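You operate a simulated robot arm through the tools that you are given. There is no shell and no other tool. Be economical: measure what you need, move in short steps, check, and stop when the job is done.

You are at the controls of a simulated robot arm. One attempt, no reset.

TASK
Move the red plug from the blue socket to the yellow socket.
Fine: both are on the stage box. Press the blue tab first. Then plug the green and silver plug into the blue socket.

The check looks at the end state, three seconds after you hand in, the way a careful person would. Anything else that was tipped, shoved, dropped, spilled or broken makes it a failure.

THE ROBOT
A 7-joint arm with a two-finger parallel gripper, fixed in place. Base frame: the origin is at the foot of the arm, x ahead of it, y to its left, z up; the work surface is at about z = 0. Lengths are in cm, angles in degrees, forces in N, time in s.
With the tool pointing down near the work surface it reaches from about 24 to 62 cm from the base axis. Its first joint turns from -66.0 to 66.0 degrees. Payload 2.6 kg.
The tool frame sits at the grasp point between the pads (the TCP): z along the fingers, y along the line on which they close. The tips reach 3 cm beyond it. The gripper opens to 9.4 cm. The fingers are 2.8 cm wide and 1 cm thick; the gripper's body (5 by 9.6 cm) begins 5.5 cm behind the TCP.
Orientation is that of the tool frame in the base frame, as a unit quaternion [x, y, z, w]. With the fingers straight down and closing along the base's y, the tool's x points along the base's -x, its y along +y and its z along -z.

THE INTERFACE
- The arm moves only by the tool play_rows. Its argument "motion" is one flat list of numbers, 7 for each row, row after row: the shift along the tool's x, y, z in cm, then the turn, a rotation vector about the tool's x, y, z in degrees, then the closure in counts, from 0 (fully open) to 255 (shut). In form: [tx, ty, tz, ax, ay, az, gripper, tx, ty, tz, ax, ay, az, gripper, ...]. A call has 1 to 20 rows; each row shifts and turns the commanded pose from where the row before left it, along the tool's axes as they then stand. Rows are played at 5 a second. More than 5 cm and 8.6 degrees between two rows, or a gripper value outside its range, and nothing of the call is played. A pose out of reach is approached as far as the arm can. The call stops where the force on the tool passes 40 N (or 10 N more than at its start, if that is more) or the arm is blocked; 0.2 s more then pass. The fingers move at their own pace (about 7.2 cm/s each) and stop on an object; they squeeze with about 31 N. The grip force told is the motor's: it shows also when the fingers shut on nothing. Time passes only in rows, and 0.2 s behind the last, so rows that do not move let the fingers close. The reply holds the time, the measured pose of the TCP, the force on the tool along the base axes, the opening and the grip force, in the units named above and with some noise, with the torque about the TCP (base axes, N m) and any sound that the robot's microphone picked up.
- Cameras (640 x 400 px; columns grow to the right, rows downward): "scene" is fixed at [2.65, 42.26, 56.78]; the picture's right is [-0.86, -0.52, 0.00], its down [-0.28, 0.46, -0.85] and it looks along [0.44, -0.72, -0.53] (base axes); focal length 340 px, centre (320, 200). "wrist" rides on the gripper at [7.6, 1.4, -10.2] in the tool frame; the picture's right is [-0.18, 0.98, 0.00], its down [-0.75, -0.14, -0.64] and it looks along [-0.63, -0.12, 0.77] (tool axes); focal length 243 px, centre (320, 200). There is no depth. A picture from a camera that has moved, and an enlarged one, comes with that camera's place and axes in the base frame and with its lens.
- snapshot(camera): a new picture of that camera. It takes no simulated time.
- enlarge(camera, box): a new picture of the part [left, top, right, bottom] of that camera's present view, enlarged. It takes no simulated time.
- hand_in(): hands the job in; it is judged then, once.

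Work in short steps. Places have to be worked out from the pictures, the camera data and where the tool is seen: move nearer, look again, correct. Check each grasp and each placing, and mend what went wrong. You have 120 turns and 64 pictures in all, those below and enlarged ones among them. Open the gripper and draw the arm clear of the work before you hand the job in, unless the task says otherwise; then end with one line.

The tools are called after "Call:" as name(argument=value, ...) on one line, values as JSON. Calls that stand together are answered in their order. play_rows: Moves the arm, as the interface text tells. Its arguments: {"type":"object","properties":{"motion":{"type":"array"}},"required":["motion"]} The other tools are called the same way: snapshot (camera) takes a picture; enlarge (camera, box) takes an enlarged picture of a part of a camera's view; hand_in () hands the job in.

At the start:

```text
clock: 0.0
eef_pos: [33.37, 6.14, 33.34]
ee_rot: [0.0, 1.0, 0.0, 0.001]
wrist_force: [-0.2, -0.4, 0.9]
moment: [0.0, -0.02, 0.01]
width: 9.4
gripper_force: 0.0
```

scene: 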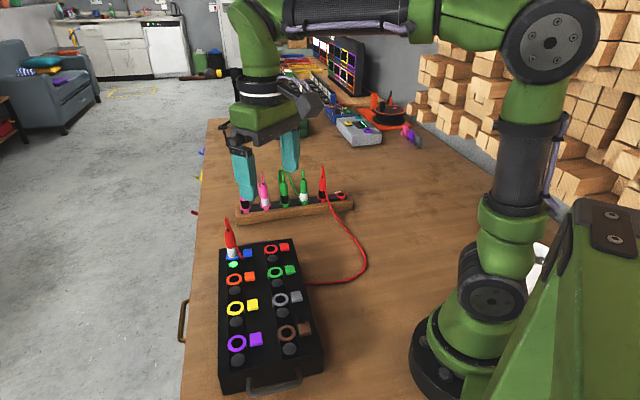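
wrist: 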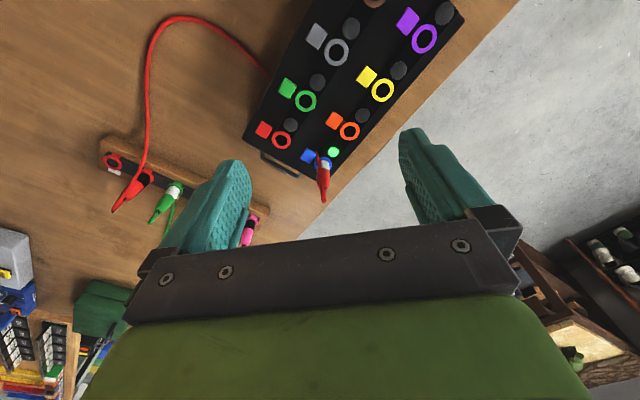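

I start by looking closely at the stage box and the rack of plugs.

Call:
enlarge(camera="scene", box=[200, 210, 360, 310])

Call:
enlarge(camera="scene", box=[220, 140, 380, 240])

Call:
enlarge(camera="wrist", box=[230, 0, 470, 200])

```text
4.00 times, centred on (280, 260) of scene
camera zoom: at [2.65, 42.26, 56.78], right [-0.86, -0.52, 0.0], down [-0.28, 0.46, -0.85], along [0.44, -0.72, -0.53], focal length 1361 px, centre (480, -40)
```

zoom: 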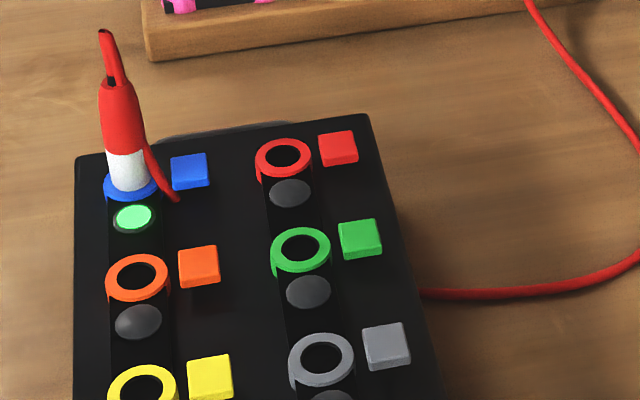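

```text
4.00 times, centred on (300, 190) of scene
camera zoom: at [2.65, 42.26, 56.78], right [-0.86, -0.52, 0.0], down [-0.28, 0.46, -0.85], along [0.44, -0.72, -0.53], focal length 1361 px, centre (400, 240)
```

zoom: 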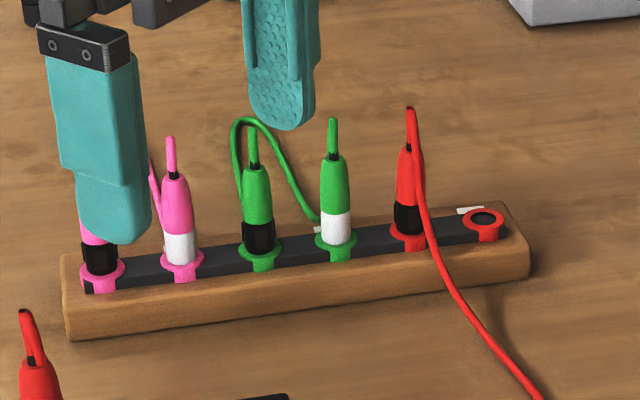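

```text
2.00 times, centred on (350, 100) of wrist
camera zoom: at [25.77, 7.68, 43.49], right [0.18, 0.98, 0.0], down [0.75, -0.14, 0.64], along [0.63, -0.12, -0.77], focal length 485 px, centre (260, 400)
```

zoom: 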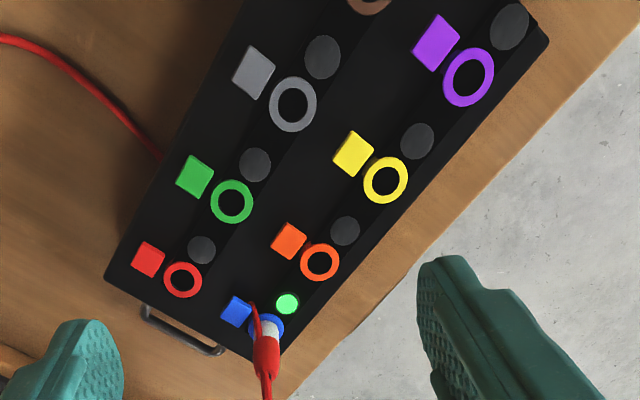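

Triangulating the two views gives the blue socket at about (49, 3.7, 5.5). The box's long axis runs along about (-.7, .7) and the rack along (.7, .7). I turn the tool 45° to match and move to a viewpoint for a closer look.

Call:
play_rows(motion=[-1.4, -3, 2.3, 0, 0, 0, 0, -1.4, -3, 2.3, 0, 0, 0, 0, -1.4, -3, 2.3, 0, 0, 0, 0, -1.4, -3, 2.3, 0, 0, 0, 0, 0, 0, 0, 0, 0, -7.5, 0, 0, 0, 0, 0, 0, -7.5, 0, 0, 0, 0, 0, 0, -7.5, 0, 0, 0, 0, 0, 0, -7.5, 0, 0, 0, 0, 0, 0, -7.5, 0, 0, 0, 0, 0, 0, -7.5, 0, 0, 0, 0, 0, 0, 0, 0])

Call:
snapshot(camera="wrist")

Call:
snapshot(camera="scene")

```text
clock: 2.4
eef_pos: [39.05, -5.89, 24.03]
ee_rot: [-0.384, 0.923, 0.001, 0.001]
wrist_force: [0.7, -0.1, -0.5]
moment: [-0.03, 0.0, 0.02]
width: 9.4
gripper_force: 0.1
```

```text
58 pictures are left
camera wrist: at [32.6, -10.11, 34.27], right [-0.57, 0.82, 0.0], down [0.63, 0.43, 0.64], along [0.53, 0.36, -0.77], focal length 243 px, centre (320, 200)
```

wrist: 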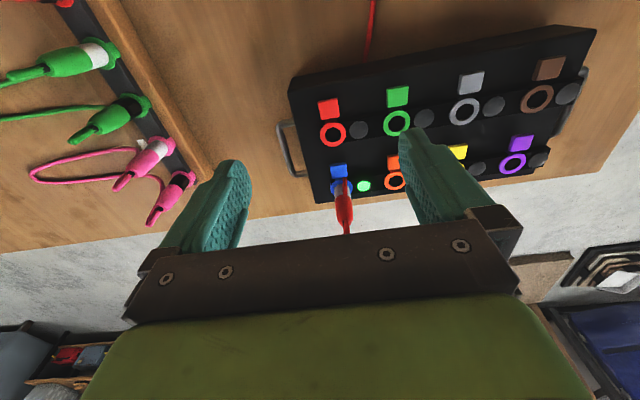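

```text
57 pictures are left
```

scene: 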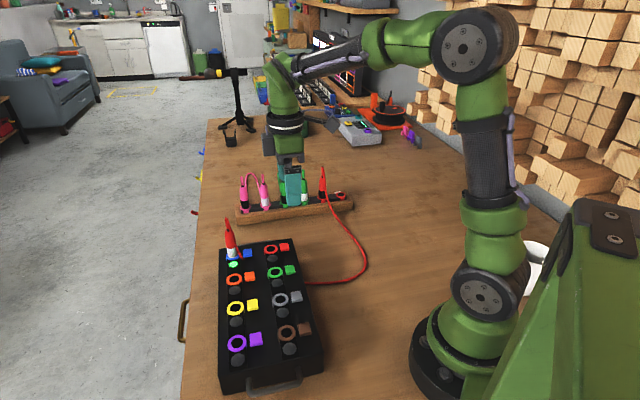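

The box is visible but partly hidden by the finger. I enlarge the blue and yellow area and the rack.

Call:
enlarge(camera="wrist", box=[280, 100, 440, 240])

Call:
enlarge(camera="scene", box=[210, 230, 330, 380])

Call:
enlarge(camera="wrist", box=[0, 0, 240, 240])

```text
2.86 times, centred on (360, 170) of wrist
camera zoom: at [32.6, -10.11, 34.27], right [-0.57, 0.82, 0.0], down [0.63, 0.43, 0.64], along [0.53, 0.36, -0.77], focal length 693 px, centre (206, 286)
```

zoom: 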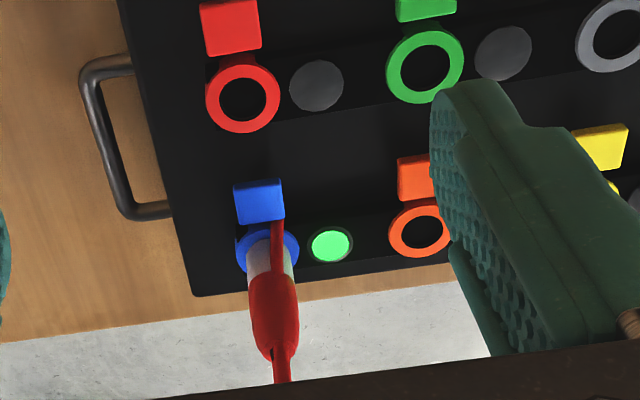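

```text
2.67 times, centred on (270, 305) of scene
camera zoom: at [2.65, 42.26, 56.78], right [-0.86, -0.52, 0.0], down [-0.28, 0.46, -0.85], along [0.44, -0.72, -0.53], focal length 907 px, centre (453, -80)
```

zoom: 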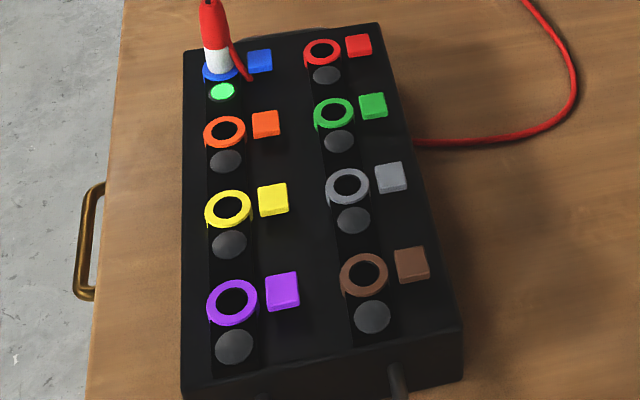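

```text
1.67 times, centred on (120, 120) of wrist
camera zoom: at [32.6, -10.11, 34.27], right [-0.57, 0.82, 0.0], down [0.63, 0.43, 0.64], along [0.53, 0.36, -0.77], focal length 404 px, centre (653, 333)
```

zoom: 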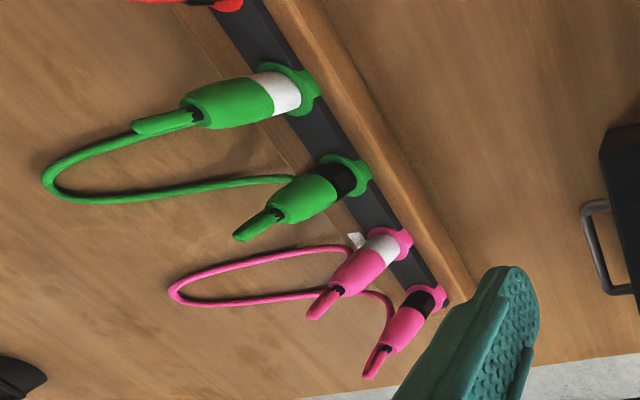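

The wrist view puts the blue ring near (48.3, 4.4), its tab near (46.1, 2.1) and the socket pitch at about 7.6 cm. I close the fingers, hover beside and above the tab leaning away from the plug, and look again.

Call:
play_rows(motion=[-1.96, 0.13, 1.6, 0, 0, 0, 255, -1.96, 0.13, 1.6, 0, 0, 0, 255, -1.96, 0.13, 1.6, 0, 0, 0, 255, -1.96, 0.13, 1.6, 0, 0, 0, 255, -1.96, 0.13, 1.6, 0, 0, 0, 255, 0, 0, 0, 0, -6, 0, 255, 0, 0, 0, 0, -6, 0, 255, 0, 0, 0, 0, 0, 0, 255])

Call:
snapshot(camera="wrist")

Call:
enlarge(camera="scene", box=[200, 190, 320, 290])

```text
clock: 4.2
eef_pos: [45.45, 1.53, 16.07]
ee_rot: [-0.38, 0.919, 0.041, 0.097]
wrist_force: [-0.3, 0.6, -0.6]
moment: [0.0, 0.01, -0.02]
width: 0.04
gripper_force: 30.6
```

```text
53 pictures are left
camera wrist: at [37.65, -4.14, 24.45], right [-0.57, 0.82, 0.04], down [0.53, 0.33, 0.79], along [0.63, 0.47, -0.62], focal length 243 px, centre (320, 200)
```

wrist: 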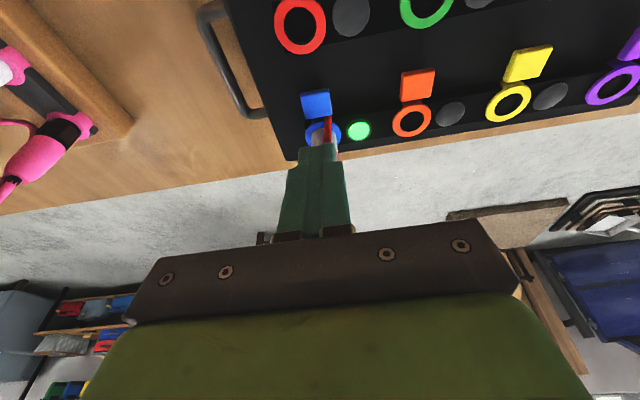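

```text
4.00 times, centred on (260, 240) of scene
camera zoom: at [2.65, 42.26, 56.78], right [-0.86, -0.52, 0.0], down [-0.28, 0.46, -0.85], along [0.44, -0.72, -0.53], focal length 1361 px, centre (560, 40)
```

zoom: 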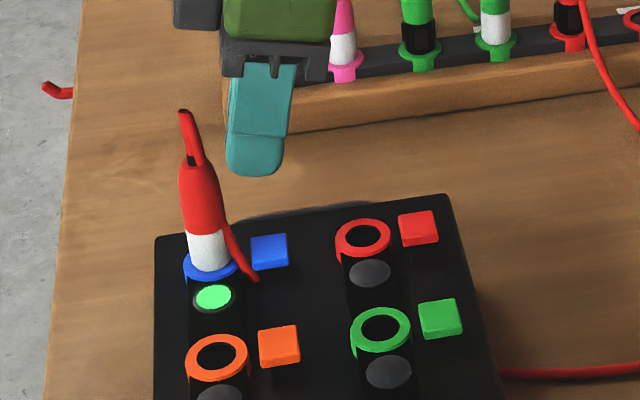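

The tab sits at about (46.0, 2.15), directly under the closed fingertips. I lower straight down, with the last part slow.

Call:
play_rows(motion=[0.416, 0, 1.956, 0, 0, 0, 255, 0.416, 0, 1.956, 0, 0, 0, 255, 0.25, 0, 1.17, 0, 0, 0, 255, 0.062, 0, 0.293, 0, 0, 0, 255, 0.062, 0, 0.293, 0, 0, 0, 255])

Call:
enlarge(camera="scene", box=[200, 190, 320, 290])

Call:
enlarge(camera="wrist", box=[240, 60, 440, 200])

```text
clock: 5.4
eef_pos: [45.64, 1.6, 10.39]
ee_rot: [-0.379, 0.919, 0.04, 0.096]
wrist_force: [-5.6, -1.7, 11.0]
moment: [-0.07, 0.23, -0.04]
width: 0.03
gripper_force: 30.8
```

```text
4.00 times, centred on (260, 240) of scene
camera zoom: at [2.64, 42.26, 56.78], right [-0.86, -0.52, 0.0], down [-0.28, 0.46, -0.85], along [0.44, -0.72, -0.53], focal length 1361 px, centre (560, 40)
```

zoom: 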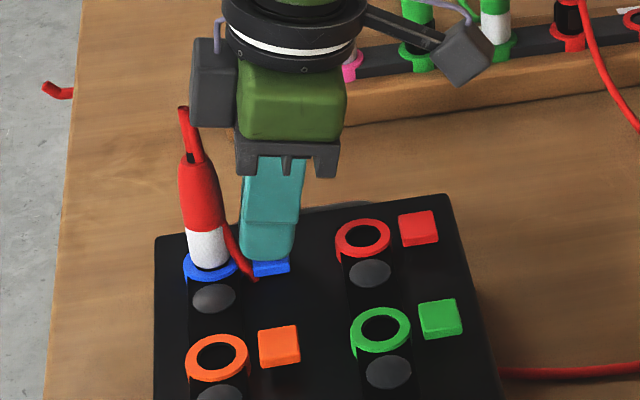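

```text
2.86 times, centred on (340, 130) of wrist
camera zoom: at [37.64, -4.08, 18.76], right [-0.57, 0.82, 0.04], down [0.53, 0.33, 0.79], along [0.63, 0.46, -0.62], focal length 693 px, centre (263, 400)
```

zoom: 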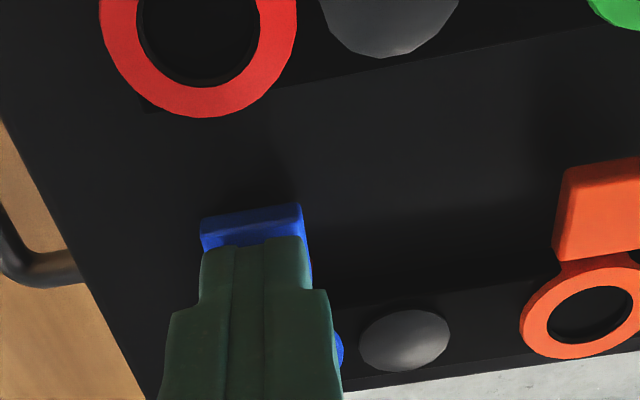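

The light went out with 11 N on the tab, so the latch has released. I lift off and check whether it stays released.

Call:
play_rows(motion=[-0.416, 0, -1.956, 0, 0, 0, 255, -0.416, 0, -1.956, 0, 0, 0, 255, -0.416, 0, -1.956, 0, 0, 0, 255, -0.416, 0, -1.956, 0, 0, 0, 255, -0.416, 0, -1.956, 0, 0, 0, 255, 0, 0, 0, 0, 6, 0, 255, 0, 0, 0, 0, 6, 0, 255, 0, 0, 0, 0, 0, 0, 255])

Call:
enlarge(camera="scene", box=[200, 190, 320, 290])

```text
clock: 7.2
eef_pos: [45.48, 1.63, 20.17]
ee_rot: [-0.382, 0.924, 0.0, -0.001]
wrist_force: [-0.5, -0.7, 0.4]
moment: [0.01, -0.02, 0.01]
width: 0.0
gripper_force: 31.2
```

```text
4.00 times, centred on (260, 240) of scene
camera zoom: at [2.65, 42.26, 56.78], right [-0.86, -0.52, 0.0], down [-0.28, 0.46, -0.85], along [0.44, -0.72, -0.53], focal length 1361 px, centre (560, 40)
```

zoom: 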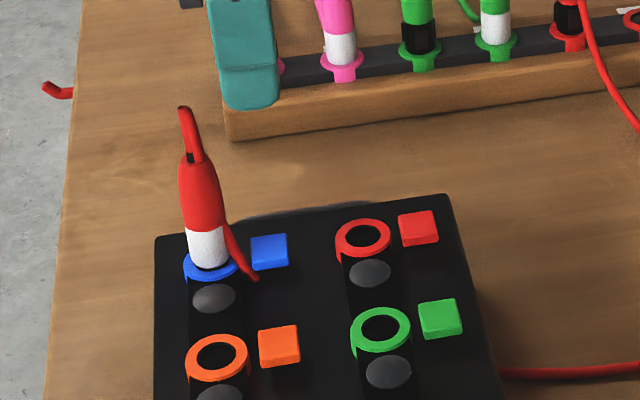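

The light stays off and the plug has risen slightly. I open the gripper here and look at the plug to line up the grasp.

Call:
play_rows(motion=[0, 0, 0, 0, 0, 0, 0, 0, 0, 0, 0, 0, 0, 0, 0, 0, 0, 0, 0, 0, 0, 0, 0, 0, 0, 0, 0, 0])

Call:
enlarge(camera="wrist", box=[220, 60, 440, 240])

```text
clock: 8.2
eef_pos: [45.52, 1.68, 20.13]
ee_rot: [-0.383, 0.924, 0.0, 0.0]
wrist_force: [0.2, 0.5, -0.1]
moment: [0.02, -0.01, 0.01]
width: 9.41
gripper_force: 0.0
```

```text
2.22 times, centred on (330, 150) of wrist
camera zoom: at [39.06, -2.65, 30.49], right [-0.56, 0.83, 0.0], down [0.63, 0.43, 0.64], along [0.53, 0.36, -0.77], focal length 539 px, centre (298, 311)
```

zoom: 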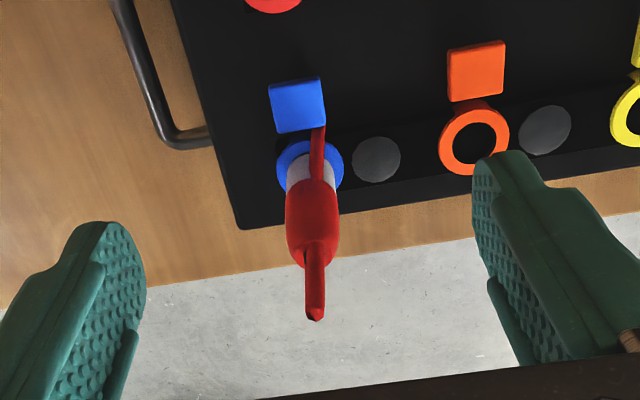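

The plug's axis is at about (48.15, 4.25), its boot top at 17 and its body at roughly z 9.5–14. I move over it and descend to TCP z ≈ 12.3.

Call:
play_rows(motion=[-1.84, 0, 0, 0, 0, 0, 0, -1.84, -0.05, 0, 0, 0, 0, 0, 0, 0, 2.6, 0, 0, 0, 0, 0, 0, 2.6, 0, 0, 0, 0, 0, 0, 2.6, 0, 0, 0, 0, 0, 0, 0, 0, 0, 0, 0])

Call:
enlarge(camera="scene", box=[190, 180, 310, 280])

Call:
enlarge(camera="wrist", box=[220, 60, 440, 240])

```text
clock: 9.6
eef_pos: [48.25, 4.17, 12.52]
ee_rot: [-0.383, 0.924, 0.0, 0.0]
wrist_force: [-0.5, -0.3, 0.3]
moment: [0.02, -0.02, 0.0]
width: 9.39
gripper_force: 0.1
```

```text
4.00 times, centred on (250, 230) of scene
camera zoom: at [2.65, 42.26, 56.78], right [-0.86, -0.52, 0.0], down [-0.28, 0.46, -0.85], along [0.44, -0.72, -0.53], focal length 1361 px, centre (600, 80)
```

zoom: 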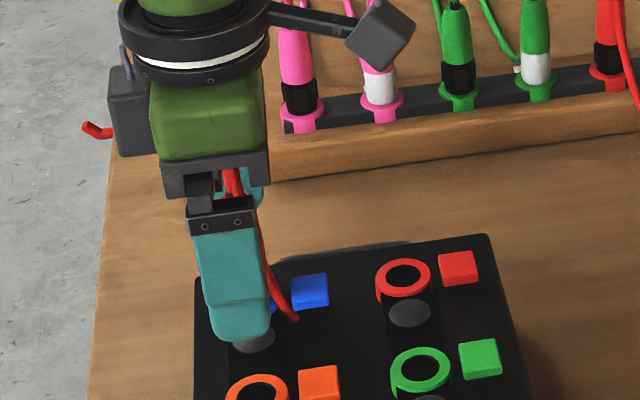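

```text
2.22 times, centred on (330, 150) of wrist
camera zoom: at [41.66, -0.18, 22.71], right [-0.56, 0.83, 0.0], down [0.63, 0.43, 0.64], along [0.53, 0.36, -0.77], focal length 539 px, centre (298, 311)
```

zoom: 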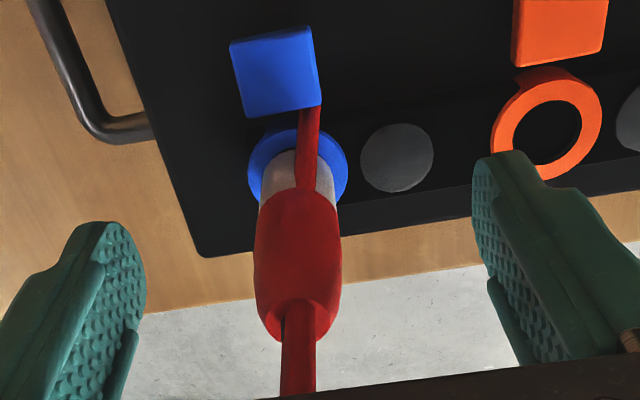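

The plug is centred between the pads. I close on it.

Call:
play_rows(motion=[0, 0, 0, 0, 0, 0, 255, 0, 0, 0, 0, 0, 0, 255, 0, 0, 0, 0, 0, 0, 255, 0, 0, 0, 0, 0, 0, 255, 0, 0, 0, 0, 0, 0, 255])

Call:
enlarge(camera="wrist", box=[220, 60, 440, 240])

```text
clock: 10.8
eef_pos: [48.07, 4.2, 12.56]
ee_rot: [-0.383, 0.924, 0.0, -0.001]
wrist_force: [-3.1, 0.3, 1.2]
moment: [0.01, 0.1, -0.05]
width: 2.07
gripper_force: 31.1
```

```text
2.22 times, centred on (330, 150) of wrist
camera zoom: at [41.65, -0.16, 22.73], right [-0.56, 0.83, 0.0], down [0.63, 0.43, 0.64], along [0.53, 0.36, -0.77], focal length 539 px, centre (298, 311)
```

zoom: 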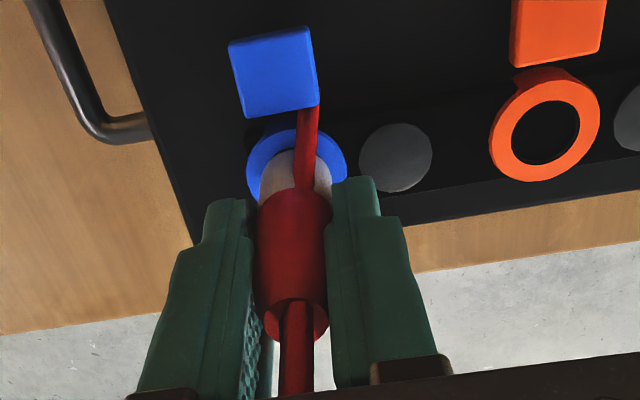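

The grip holds at 2.07 cm. I pull straight up slowly.

Call:
play_rows(motion=[0, 0, -0.5, 0, 0, 0, 255, 0, 0, -0.5, 0, 0, 0, 255, 0, 0, -0.5, 0, 0, 0, 255, 0, 0, -0.5, 0, 0, 0, 255, 0, 0, -0.5, 0, 0, 0, 255, 0, 0, -0.5, 0, 0, 0, 255])

Call:
enlarge(camera="scene", box=[190, 170, 310, 270])

```text
clock: 12.2
eef_pos: [48.19, 3.97, 15.52]
ee_rot: [-0.383, 0.924, 0.0, 0.0]
wrist_force: [0.0, 0.0, 0.2]
moment: [-0.05, -0.01, -0.02]
width: 2.05
gripper_force: 31.4
```

```text
4.00 times, centred on (250, 220) of scene
camera zoom: at [2.65, 42.26, 56.78], right [-0.86, -0.52, 0.0], down [-0.28, 0.46, -0.85], along [0.44, -0.72, -0.53], focal length 1361 px, centre (600, 120)
```

zoom: 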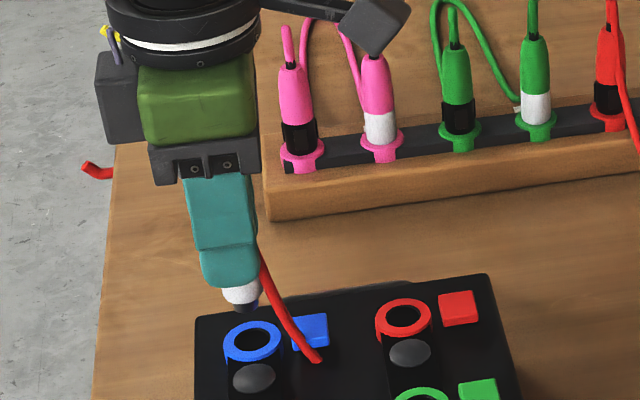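

The plug came out cleanly. I raise it and carry it along the box's long axis to above the yellow socket (about 37.4, 14.65).

Call:
play_rows(motion=[0, 0, -1.5, 0, 0, 0, 255, 0, 0, -1.5, 0, 0, 0, 255, 0.03, 2.5, 0, 0, 0, 0, 255, 0.03, 2.5, 0, 0, 0, 0, 255, 0.03, 2.5, 0, 0, 0, 0, 255, 0.03, 2.5, 0, 0, 0, 0, 255, 0.03, 2.5, 0, 0, 0, 0, 255, 0, 2.45, 0, 0, 0, 0, 255, 0, 0, 0, 0, 0, 0, 255, 0, 0, 0, 0, 0, 0, 255])

Call:
snapshot(camera="scene")

Call:
snapshot(camera="wrist")

```text
clock: 14.4
eef_pos: [37.51, 14.58, 18.67]
ee_rot: [-0.383, 0.924, 0.0, 0.0]
wrist_force: [0.2, 0.1, -0.5]
moment: [0.01, -0.03, 0.03]
width: 2.04
gripper_force: 30.5
```

```text
43 pictures are left
```

scene: 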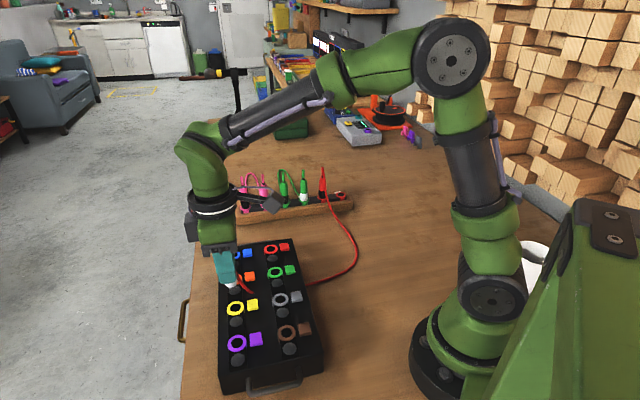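

```text
42 pictures are left
camera wrist: at [30.95, 10.3, 28.81], right [-0.56, 0.83, 0.0], down [0.63, 0.43, 0.64], along [0.53, 0.36, -0.77], focal length 243 px, centre (320, 200)
```

wrist: 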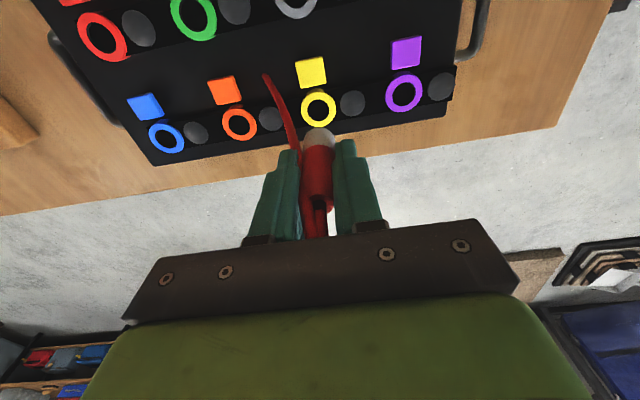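

The wrist view puts the yellow ring at about (37.45, 14.6), right under the tool. I lower to just above it and check.

Call:
play_rows(motion=[0, 0, 1.5, 0, 0, 0, 255, 0, 0, 1.5, 0, 0, 0, 255, 0, 0, 0, 0, 0, 0, 255])

Call:
enlarge(camera="scene", box=[190, 240, 290, 340])

Call:
enlarge(camera="wrist", box=[240, 40, 420, 200])

```text
clock: 15.2
eef_pos: [37.53, 14.61, 15.61]
ee_rot: [-0.383, 0.924, 0.0, 0.0]
wrist_force: [0.7, -0.3, -0.2]
moment: [0.03, -0.01, -0.03]
width: 2.03
gripper_force: 31.6
```

```text
4.00 times, centred on (240, 290) of scene
camera zoom: at [2.65, 42.26, 56.78], right [-0.86, -0.52, 0.0], down [-0.28, 0.46, -0.85], along [0.44, -0.72, -0.53], focal length 1361 px, centre (640, -160)
```

zoom: 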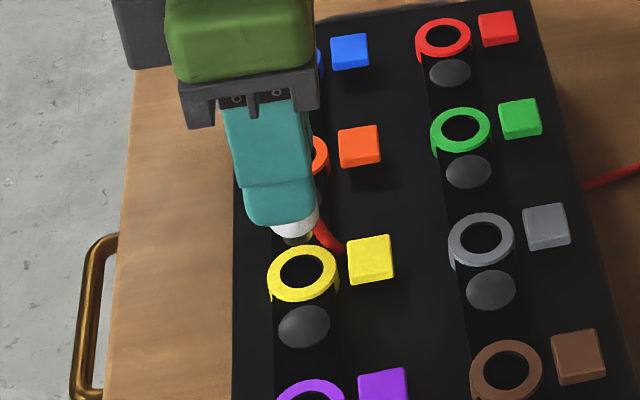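

```text
2.50 times, centred on (330, 120) of wrist
camera zoom: at [31.02, 10.25, 25.83], right [-0.56, 0.83, 0.0], down [0.63, 0.43, 0.64], along [0.53, 0.36, -0.77], focal length 606 px, centre (295, 400)
```

zoom: 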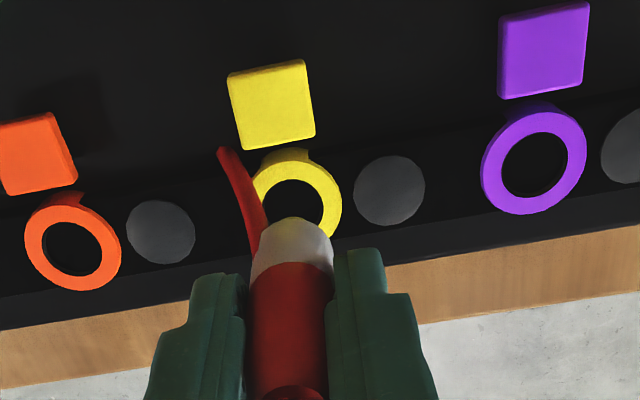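

Alignment is within about 1–2 mm, so I insert slowly and watch the force.

Call:
play_rows(motion=[0, 0, 0.4, 0, 0, 0, 255, 0, 0, 0.4, 0, 0, 0, 255, 0, 0, 0.4, 0, 0, 0, 255, 0, 0, 0.4, 0, 0, 0, 255, 0, 0, 0.4, 0, 0, 0, 255])

Call:
enlarge(camera="scene", box=[190, 240, 290, 340])

```text
clock: 16.4
eef_pos: [37.5, 14.59, 13.48]
ee_rot: [-0.383, 0.924, 0.0, 0.0]
wrist_force: [0.5, 1.0, -0.3]
moment: [0.0, -0.03, 0.02]
width: 2.04
gripper_force: 30.8
```

```text
4.00 times, centred on (240, 290) of scene
camera zoom: at [2.65, 42.26, 56.78], right [-0.86, -0.52, 0.0], down [-0.28, 0.46, -0.85], along [0.44, -0.72, -0.53], focal length 1361 px, centre (640, -160)
```

zoom: 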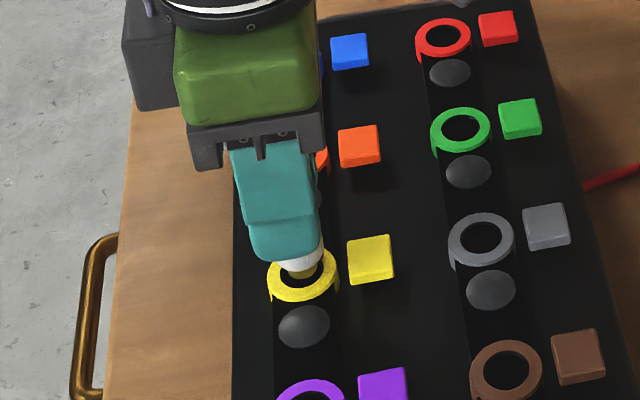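

The tip is entering the ring with no force. I continue down.

Call:
play_rows(motion=[0, 0, 0.3, 0, 0, 0, 255, 0, 0, 0.3, 0, 0, 0, 255, 0, 0, 0.3, 0, 0, 0, 255, 0, 0, 0.2, 0, 0, 0, 255])

Call:
enlarge(camera="scene", box=[190, 240, 290, 340])

```text
clock: 17.4
eef_pos: [37.37, 14.51, 12.48]
ee_rot: [-0.383, 0.924, 0.001, 0.0]
wrist_force: [1.1, -0.7, -1.1]
moment: [0.03, 0.01, -0.02]
width: 2.02
gripper_force: 31.2
```

```text
4.00 times, centred on (240, 290) of scene
camera zoom: at [2.65, 42.26, 56.78], right [-0.86, -0.52, 0.0], down [-0.28, 0.46, -0.85], along [0.44, -0.72, -0.53], focal length 1361 px, centre (640, -160)
```

zoom: 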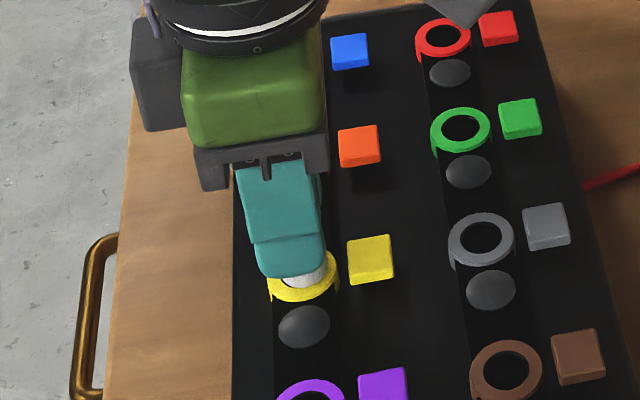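

It is in the socket but the light is still off, so I push further in small steps.

Call:
play_rows(motion=[0, 0, 0.2, 0, 0, 0, 255, 0, 0, 0.2, 0, 0, 0, 255, 0, 0, 0.2, 0, 0, 0, 255])

Call:
enlarge(camera="scene", box=[190, 240, 290, 340])

```text
clock: 18.2
eef_pos: [37.68, 14.67, 11.83]
ee_rot: [-0.382, 0.924, 0.0, 0.002]
wrist_force: [-6.6, -0.9, 22.5]
moment: [0.05, 0.06, -0.04]
width: 2.08
gripper_force: 31.4
```

```text
4.00 times, centred on (240, 290) of scene
camera zoom: at [2.64, 42.26, 56.78], right [-0.86, -0.52, 0.0], down [-0.28, 0.46, -0.85], along [0.44, -0.72, -0.53], focal length 1361 px, centre (640, -160)
```

zoom: 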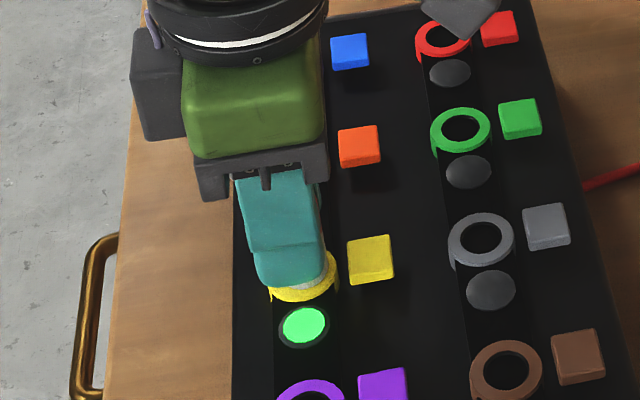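

The yellow light is on, so the plug is seated. I release it and rise straight up.

Call:
play_rows(motion=[0, 0, 0, 0, 0, 0, 0, 0, 0, 0, 0, 0, 0, 0, 0, 0, 0, 0, 0, 0, 0, 0, 0, 0, 0, 0, 0, 0, 0, 0, 0, 0, 0, 0, 0, 0, 0, -2, 0, 0, 0, 0, 0, 0, -3, 0, 0, 0, 0, 0, 0, -4, 0, 0, 0, 0, 0, 0, -3, 0, 0, 0, 0])

Call:
snapshot(camera="scene")

```text
clock: 20.2
eef_pos: [37.42, 14.25, 23.96]
ee_rot: [-0.382, 0.924, 0.001, 0.0]
wrist_force: [0.2, 0.0, 0.3]
moment: [0.0, 0.05, 0.03]
width: 9.4
gripper_force: 0.0
```

```text
36 pictures are left
```

scene: 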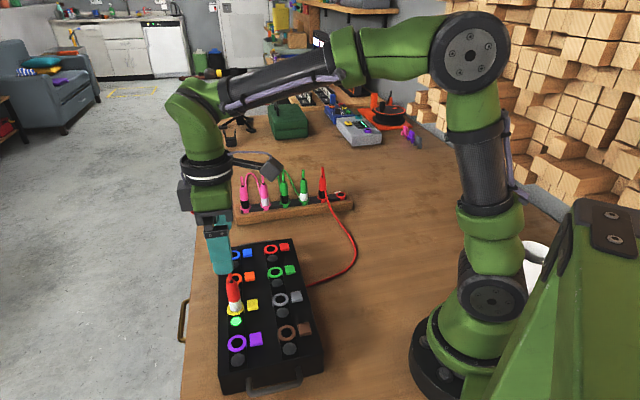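

The red plug stands in the yellow socket with its light on. Next I travel at height to a viewpoint for the green/silver plug in the rack, near (50.4, -27).

Call:
play_rows(motion=[2.39, -2.94, 0, 0, 0, 0, 0, 2.39, -2.94, 0, 0, 0, 0, 0, 2.39, -2.94, 0, 0, 0, 0, 0, 2.39, -2.94, 0, 0, 0, 0, 0, 2.39, -2.94, 0, 0, 0, 0, 0, 2.39, -2.94, 0, 0, 0, 0, 0, 2.39, -2.94, 0, 0, 0, 0, 0, 2.39, -2.94, 0, 0, 0, 0, 0, 2.39, -2.94, 0, 0, 0, 0, 0, 2.39, -2.94, 0, 0, 0, 0, 0, 2.39, -2.94, 0, 0, 0, 0, 0, 2.39, -2.94, 0, 0, 0, 0, 0, 2.39, -2.94, 0, 0, 0, 0, 0, 0, 0, 0, 0, 0, 0, 0, 0, 0, 0, 0, 0, 0, 0])

Call:
snapshot(camera="wrist")

Call:
enlarge(camera="scene", box=[220, 140, 380, 240])

Call:
enlarge(camera="scene", box=[200, 230, 320, 330])

```text
clock: 23.4
eef_pos: [42.56, -34.3, 24.01]
ee_rot: [-0.383, 0.924, 0.0, 0.0]
wrist_force: [-0.1, 1.1, -0.3]
moment: [0.02, -0.05, 0.0]
width: 9.43
gripper_force: 0.1
```

```text
35 pictures are left
camera wrist: at [36.1, -38.46, 34.14], right [-0.56, 0.83, 0.0], down [0.63, 0.43, 0.64], along [0.53, 0.36, -0.77], focal length 243 px, centre (320, 200)
```

wrist: 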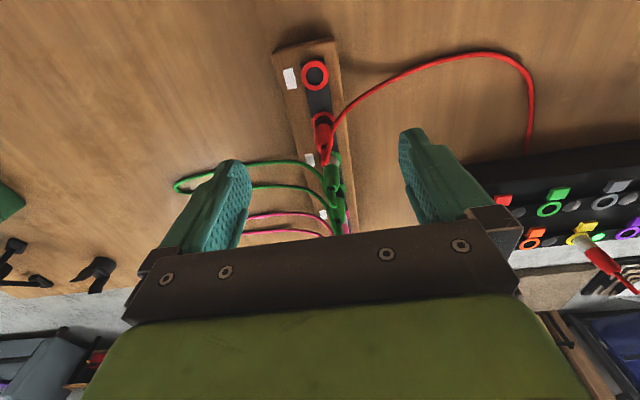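

```text
4.00 times, centred on (300, 190) of scene
camera zoom: at [2.65, 42.26, 56.78], right [-0.86, -0.52, 0.0], down [-0.28, 0.46, -0.85], along [0.44, -0.72, -0.53], focal length 1361 px, centre (400, 240)
```

zoom: 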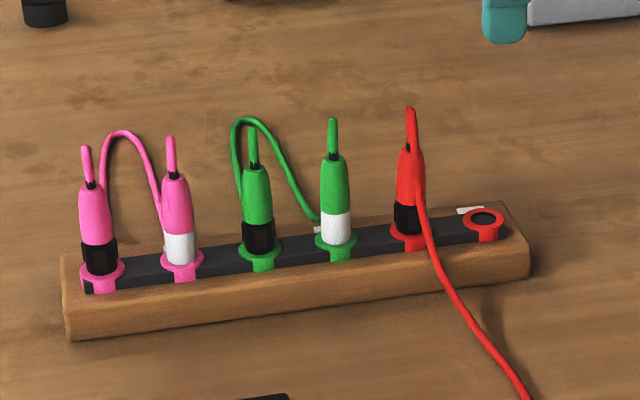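

```text
4.00 times, centred on (260, 280) of scene
camera zoom: at [2.65, 42.26, 56.78], right [-0.86, -0.52, 0.0], down [-0.28, 0.46, -0.85], along [0.44, -0.72, -0.53], focal length 1361 px, centre (560, -120)
```

zoom: 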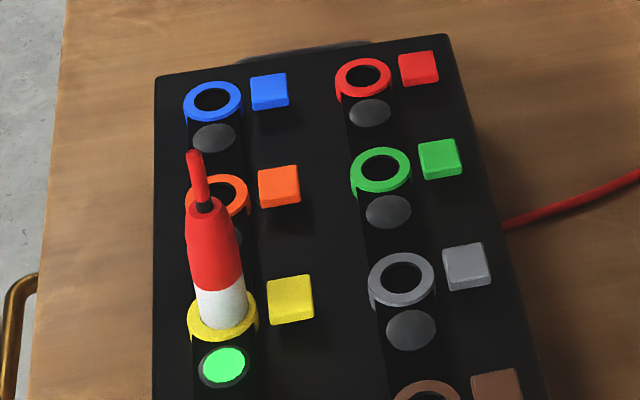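

The rack slots run from the empty red one at about (42.2, -34.9) in steps of (3.9, 4.0), which puts the green/silver plug near (50.1, -26.9). I move over it, still well above, and check.

Call:
play_rows(motion=[-3.5, 0, 0, 0, 0, 0, 0, -3.5, 0, 0, 0, 0, 0, 0, -3.56, -0.11, 0, 0, 0, 0, 0, 0, 0, 4, 0, 0, 0, 0, 0, 0, 0, 0, 0, 0, 0, 0, 0, 0, 0, 0, 0, 0])

Call:
enlarge(camera="wrist", box=[200, 40, 440, 240])

Call:
enlarge(camera="scene", box=[220, 120, 380, 220])

```text
clock: 24.8
eef_pos: [50.12, -26.95, 19.93]
ee_rot: [-0.383, 0.924, 0.0, 0.0]
wrist_force: [-0.4, -0.3, 0.0]
moment: [0.01, -0.02, -0.02]
width: 9.4
gripper_force: 0.1
```

```text
2.00 times, centred on (320, 140) of wrist
camera zoom: at [43.67, -31.2, 30.1], right [-0.56, 0.83, 0.0], down [0.63, 0.43, 0.64], along [0.53, 0.36, -0.77], focal length 485 px, centre (320, 320)
```

zoom: 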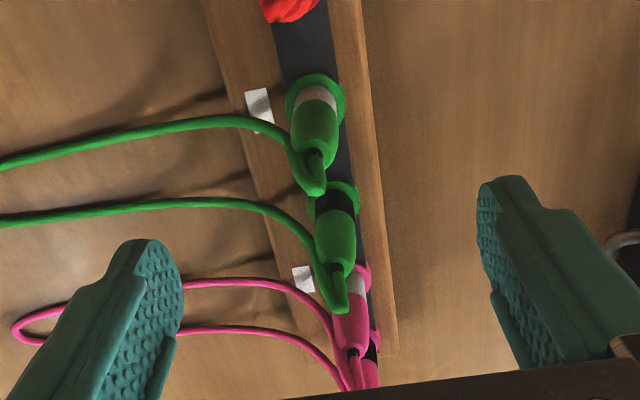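

```text
4.00 times, centred on (300, 170) of scene
camera zoom: at [2.65, 42.26, 56.78], right [-0.86, -0.52, 0.0], down [-0.28, 0.46, -0.85], along [0.44, -0.72, -0.53], focal length 1361 px, centre (400, 320)
```

zoom: 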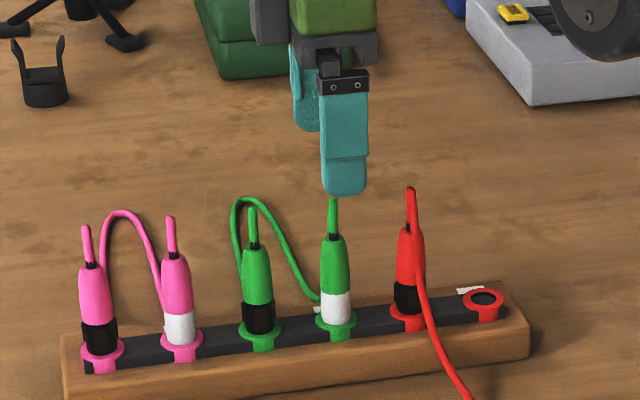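

The ring is at about (50.0, -27.1, 4), the stub top is near z 13.8, and the cable trails off to one side. I descend gently to TCP z ≈ 9.3, the same relative grip I used on the red plug.

Call:
play_rows(motion=[0.15, 0, 2, 0, 0, 0, 0, 0, 0, 2, 0, 0, 0, 0, 0, 0, 2, 0, 0, 0, 0, 0, 0, 1.5, 0, 0, 0, 0, 0, 0, 1.5, 0, 0, 0, 0, 0, 0, 1, 0, 0, 0, 0, 0, 0, 0.6, 0, 0, 0, 0, 0, 0, 0, 0, 0, 0, 0])

Call:
enlarge(camera="wrist", box=[200, 40, 440, 240])

Call:
enlarge(camera="scene", box=[220, 120, 380, 220])

```text
clock: 26.6
eef_pos: [50.06, -27.07, 9.15]
ee_rot: [-0.383, 0.924, -0.001, 0.001]
wrist_force: [0.7, -0.2, 0.6]
moment: [-0.02, 0.0, 0.0]
width: 9.43
gripper_force: 0.1
```

```text
2.00 times, centred on (320, 140) of wrist
camera zoom: at [43.51, -31.41, 19.39], right [-0.56, 0.83, 0.0], down [0.63, 0.43, 0.64], along [0.53, 0.36, -0.77], focal length 485 px, centre (320, 320)
```

zoom: 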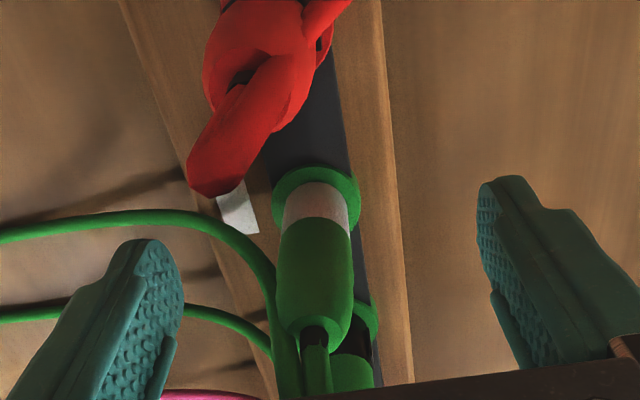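

```text
4.00 times, centred on (300, 170) of scene
camera zoom: at [2.65, 42.26, 56.78], right [-0.86, -0.52, 0.0], down [-0.28, 0.46, -0.85], along [0.44, -0.72, -0.53], focal length 1361 px, centre (400, 320)
```

zoom: 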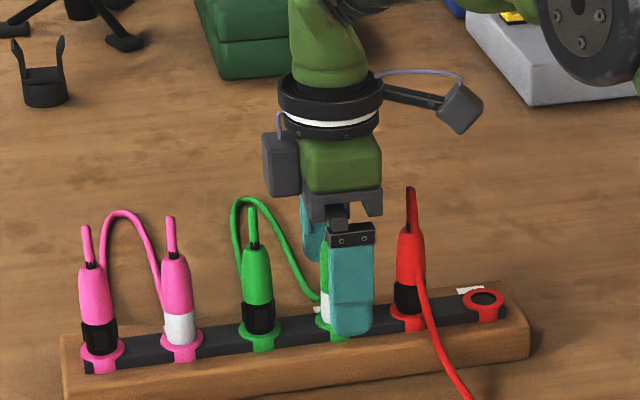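

The plug sits between the pads, slightly to the left. I nudge over and close.

Call:
play_rows(motion=[0, -0.12, 0, 0, 0, 0, 100, 0, 0, 0, 0, 0, 0, 180, 0, 0, 0, 0, 0, 0, 255, 0, 0, 0, 0, 0, 0, 255, 0, 0, 0, 0, 0, 0, 255, 0, 0, 0, 0, 0, 0, 255])

Call:
enlarge(camera="wrist", box=[200, 40, 440, 240])

```text
clock: 28.0
eef_pos: [50.1, -27.15, 9.23]
ee_rot: [-0.383, 0.924, 0.0, 0.0]
wrist_force: [0.1, -0.4, 0.2]
moment: [0.0, 0.0, 0.0]
width: 2.03
gripper_force: 31.2
```

```text
2.00 times, centred on (320, 140) of wrist
camera zoom: at [43.59, -31.48, 19.42], right [-0.56, 0.83, 0.0], down [0.63, 0.43, 0.64], along [0.53, 0.36, -0.77], focal length 485 px, centre (320, 320)
```

zoom: 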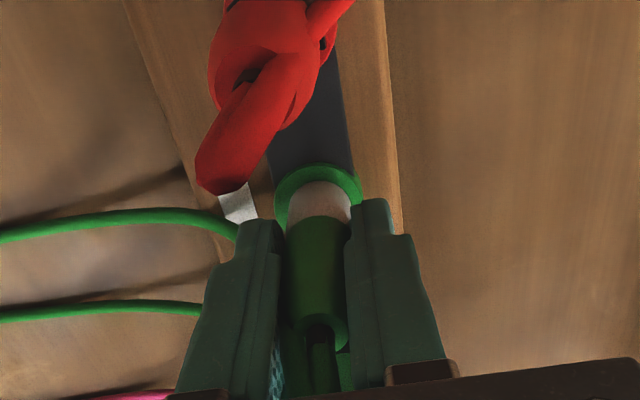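

The grip is clean at 2.03 cm with no side load. I lift slowly.

Call:
play_rows(motion=[0, 0, -0.5, 0, 0, 0, 255, 0, 0, -0.5, 0, 0, 0, 255, 0, 0, -0.5, 0, 0, 0, 255, 0, 0, -0.5, 0, 0, 0, 255, 0, 0, -0.5, 0, 0, 0, 255, 0, 0, -1, 0, 0, 0, 255, 0, 0, -1, 0, 0, 0, 255, 0, 0, -1, 0, 0, 0, 255])

Call:
snapshot(camera="scene")

```text
clock: 29.8
eef_pos: [50.06, -27.13, 14.65]
ee_rot: [-0.383, 0.924, 0.001, 0.0]
wrist_force: [0.6, 0.9, -0.7]
moment: [0.01, 0.04, 0.03]
width: 2.04
gripper_force: 30.9
```

```text
27 pictures are left
```

scene: 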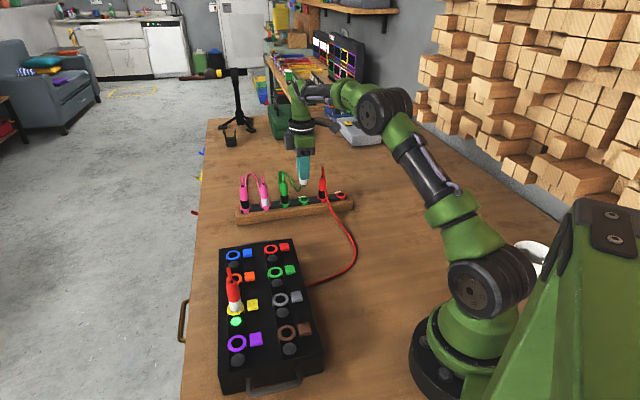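

The plug is out and the rack is undisturbed. I raise higher, then carry it to above the blue socket.

Call:
play_rows(motion=[0, 0, -3, 0, 0, 0, 255, 0, 0, -3.4, 0, 0, 0, 255, -2.307, 2.608, 0, 0, 0, 0, 255, -2.307, 2.608, 0, 0, 0, 0, 255, -2.307, 2.608, 0, 0, 0, 0, 255, -2.307, 2.608, 0, 0, 0, 0, 255, -2.307, 2.608, 0, 0, 0, 0, 255, 0, 0, 0, 0, 0, 0, 255])

Call:
snapshot(camera="scene")

```text
clock: 31.6
eef_pos: [48.79, -9.7, 21.17]
ee_rot: [-0.383, 0.924, 0.001, 0.0]
wrist_force: [-0.2, -0.4, -0.5]
moment: [0.04, 0.0, 0.0]
width: 2.08
gripper_force: 31.1
```

```text
26 pictures are left
```

scene: 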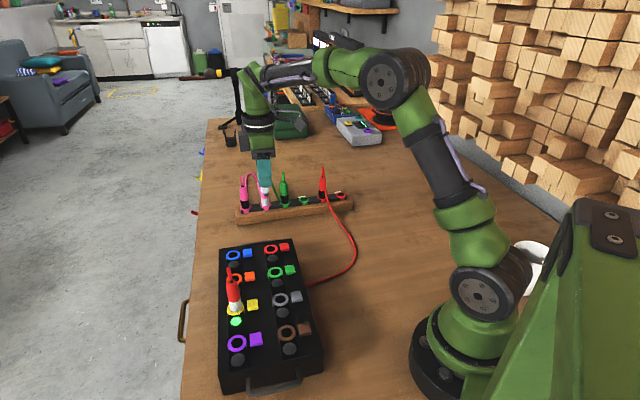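

No pull from the cable and the rack is unchanged. I carry on to above the blue socket at (48.1, 4.15).

Call:
play_rows(motion=[-2.307, 2.56, 0, 0, 0, 0, 255, -2.307, 2.56, 0, 0, 0, 0, 255, -2.307, 2.56, 0, 0, 0, 0, 255, -2.37, 2.56, 0, 0, 0, 0, 255, 0, 0, 2, 0, 0, 0, 255, 0, 0, 0, 0, 0, 0, 255, 0, 0, 0, 0, 0, 0, 255])

Call:
snapshot(camera="wrist")

Call:
snapshot(camera="scene")

```text
clock: 33.2
eef_pos: [48.28, 3.97, 19.11]
ee_rot: [-0.383, 0.924, 0.0, -0.001]
wrist_force: [-1.1, 0.3, -0.5]
moment: [0.0, 0.02, 0.0]
width: 2.01
gripper_force: 31.0
```

```text
25 pictures are left
camera wrist: at [41.89, -0.33, 29.42], right [-0.56, 0.83, 0.0], down [0.63, 0.43, 0.64], along [0.53, 0.36, -0.77], focal length 243 px, centre (320, 200)
```

wrist: 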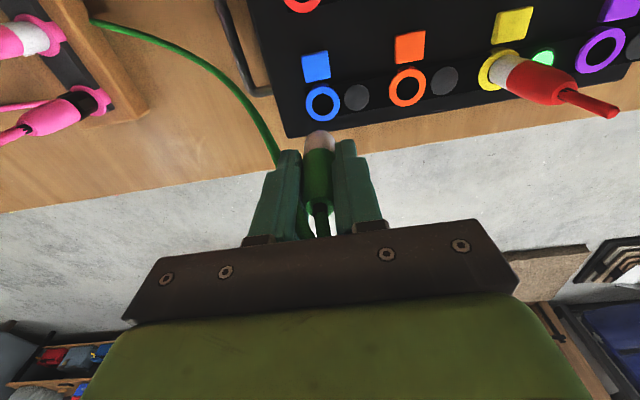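

```text
24 pictures are left
```

scene: 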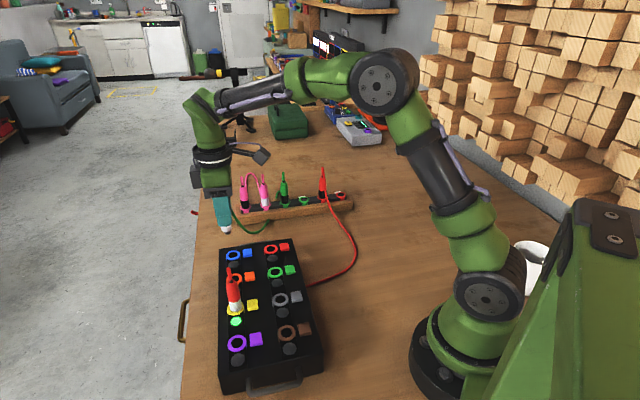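

The blue ring is measured at about (48.05, 4.1). I trim 1.5 mm along the tool's y, lower to just above it and look again.

Call:
play_rows(motion=[0, 0.15, 1.2, 0, 0, 0, 255, 0, 0, 1.2, 0, 0, 0, 255, 0, 0, 1.1, 0, 0, 0, 255, 0, 0, 0, 0, 0, 0, 255])

Call:
enlarge(camera="wrist", box=[240, 40, 420, 200])

Call:
enlarge(camera="scene", box=[190, 190, 290, 290])

```text
clock: 34.2
eef_pos: [48.27, 4.09, 15.57]
ee_rot: [-0.382, 0.924, 0.001, 0.0]
wrist_force: [-0.4, 0.0, -0.2]
moment: [-0.02, -0.01, 0.03]
width: 2.05
gripper_force: 30.9
```

```text
2.50 times, centred on (330, 120) of wrist
camera zoom: at [41.77, -0.14, 25.84], right [-0.56, 0.83, 0.0], down [0.63, 0.43, 0.64], along [0.53, 0.36, -0.77], focal length 606 px, centre (295, 400)
```

zoom: 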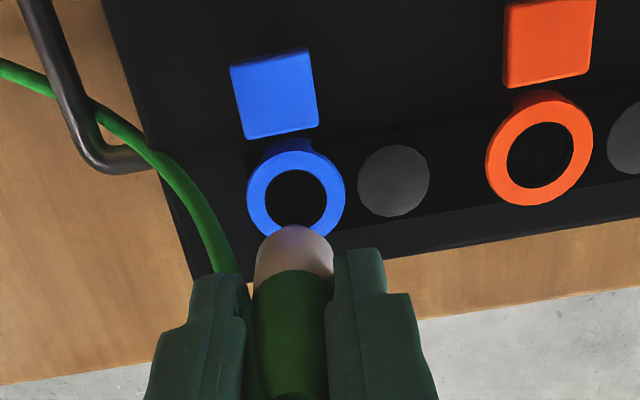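

```text
4.00 times, centred on (240, 240) of scene
camera zoom: at [2.65, 42.26, 56.78], right [-0.86, -0.52, 0.0], down [-0.28, 0.46, -0.85], along [0.44, -0.72, -0.53], focal length 1361 px, centre (640, 40)
```

zoom: 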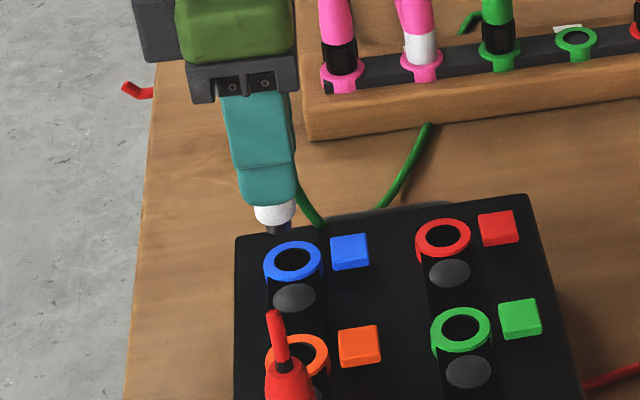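

Compared with the yellow insertion at the same height, the ring lies about 2–3 mm further along the tool's +x. I correct that and lower slowly.

Call:
play_rows(motion=[0.25, 0, 0, 0, 0, 0, 255, 0, 0, 0.4, 0, 0, 0, 255, 0, 0, 0.4, 0, 0, 0, 255, 0, 0, 0.4, 0, 0, 0, 255, 0, 0, 0.4, 0, 0, 0, 255, 0, 0, 0.3, 0, 0, 0, 255])

Call:
enlarge(camera="scene", box=[190, 190, 290, 290])

Call:
enlarge(camera="wrist", box=[240, 40, 420, 200])

```text
clock: 35.6
eef_pos: [47.95, 3.97, 13.84]
ee_rot: [-0.383, 0.924, 0.0, 0.0]
wrist_force: [-0.4, -0.4, -1.2]
moment: [-0.01, 0.01, 0.01]
width: 2.07
gripper_force: 31.2
```

```text
4.00 times, centred on (240, 240) of scene
camera zoom: at [2.65, 42.26, 56.78], right [-0.86, -0.52, 0.0], down [-0.28, 0.46, -0.85], along [0.44, -0.72, -0.53], focal length 1361 px, centre (640, 40)
```

zoom: 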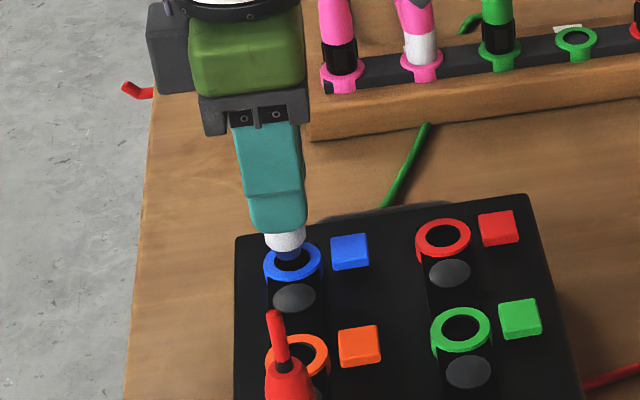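

```text
2.50 times, centred on (330, 120) of wrist
camera zoom: at [41.61, -0.35, 23.96], right [-0.56, 0.83, 0.0], down [0.63, 0.43, 0.64], along [0.53, 0.36, -0.77], focal length 606 px, centre (295, 400)
```

zoom: 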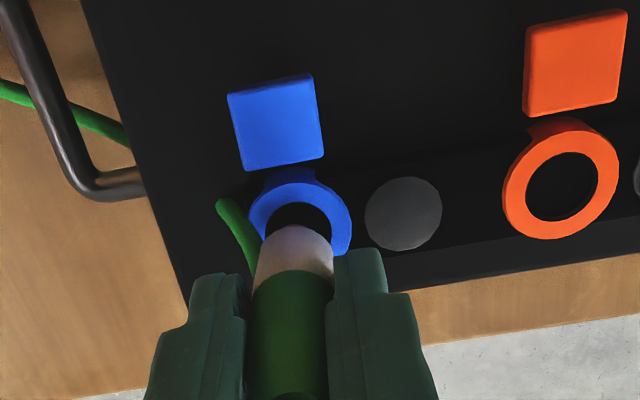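

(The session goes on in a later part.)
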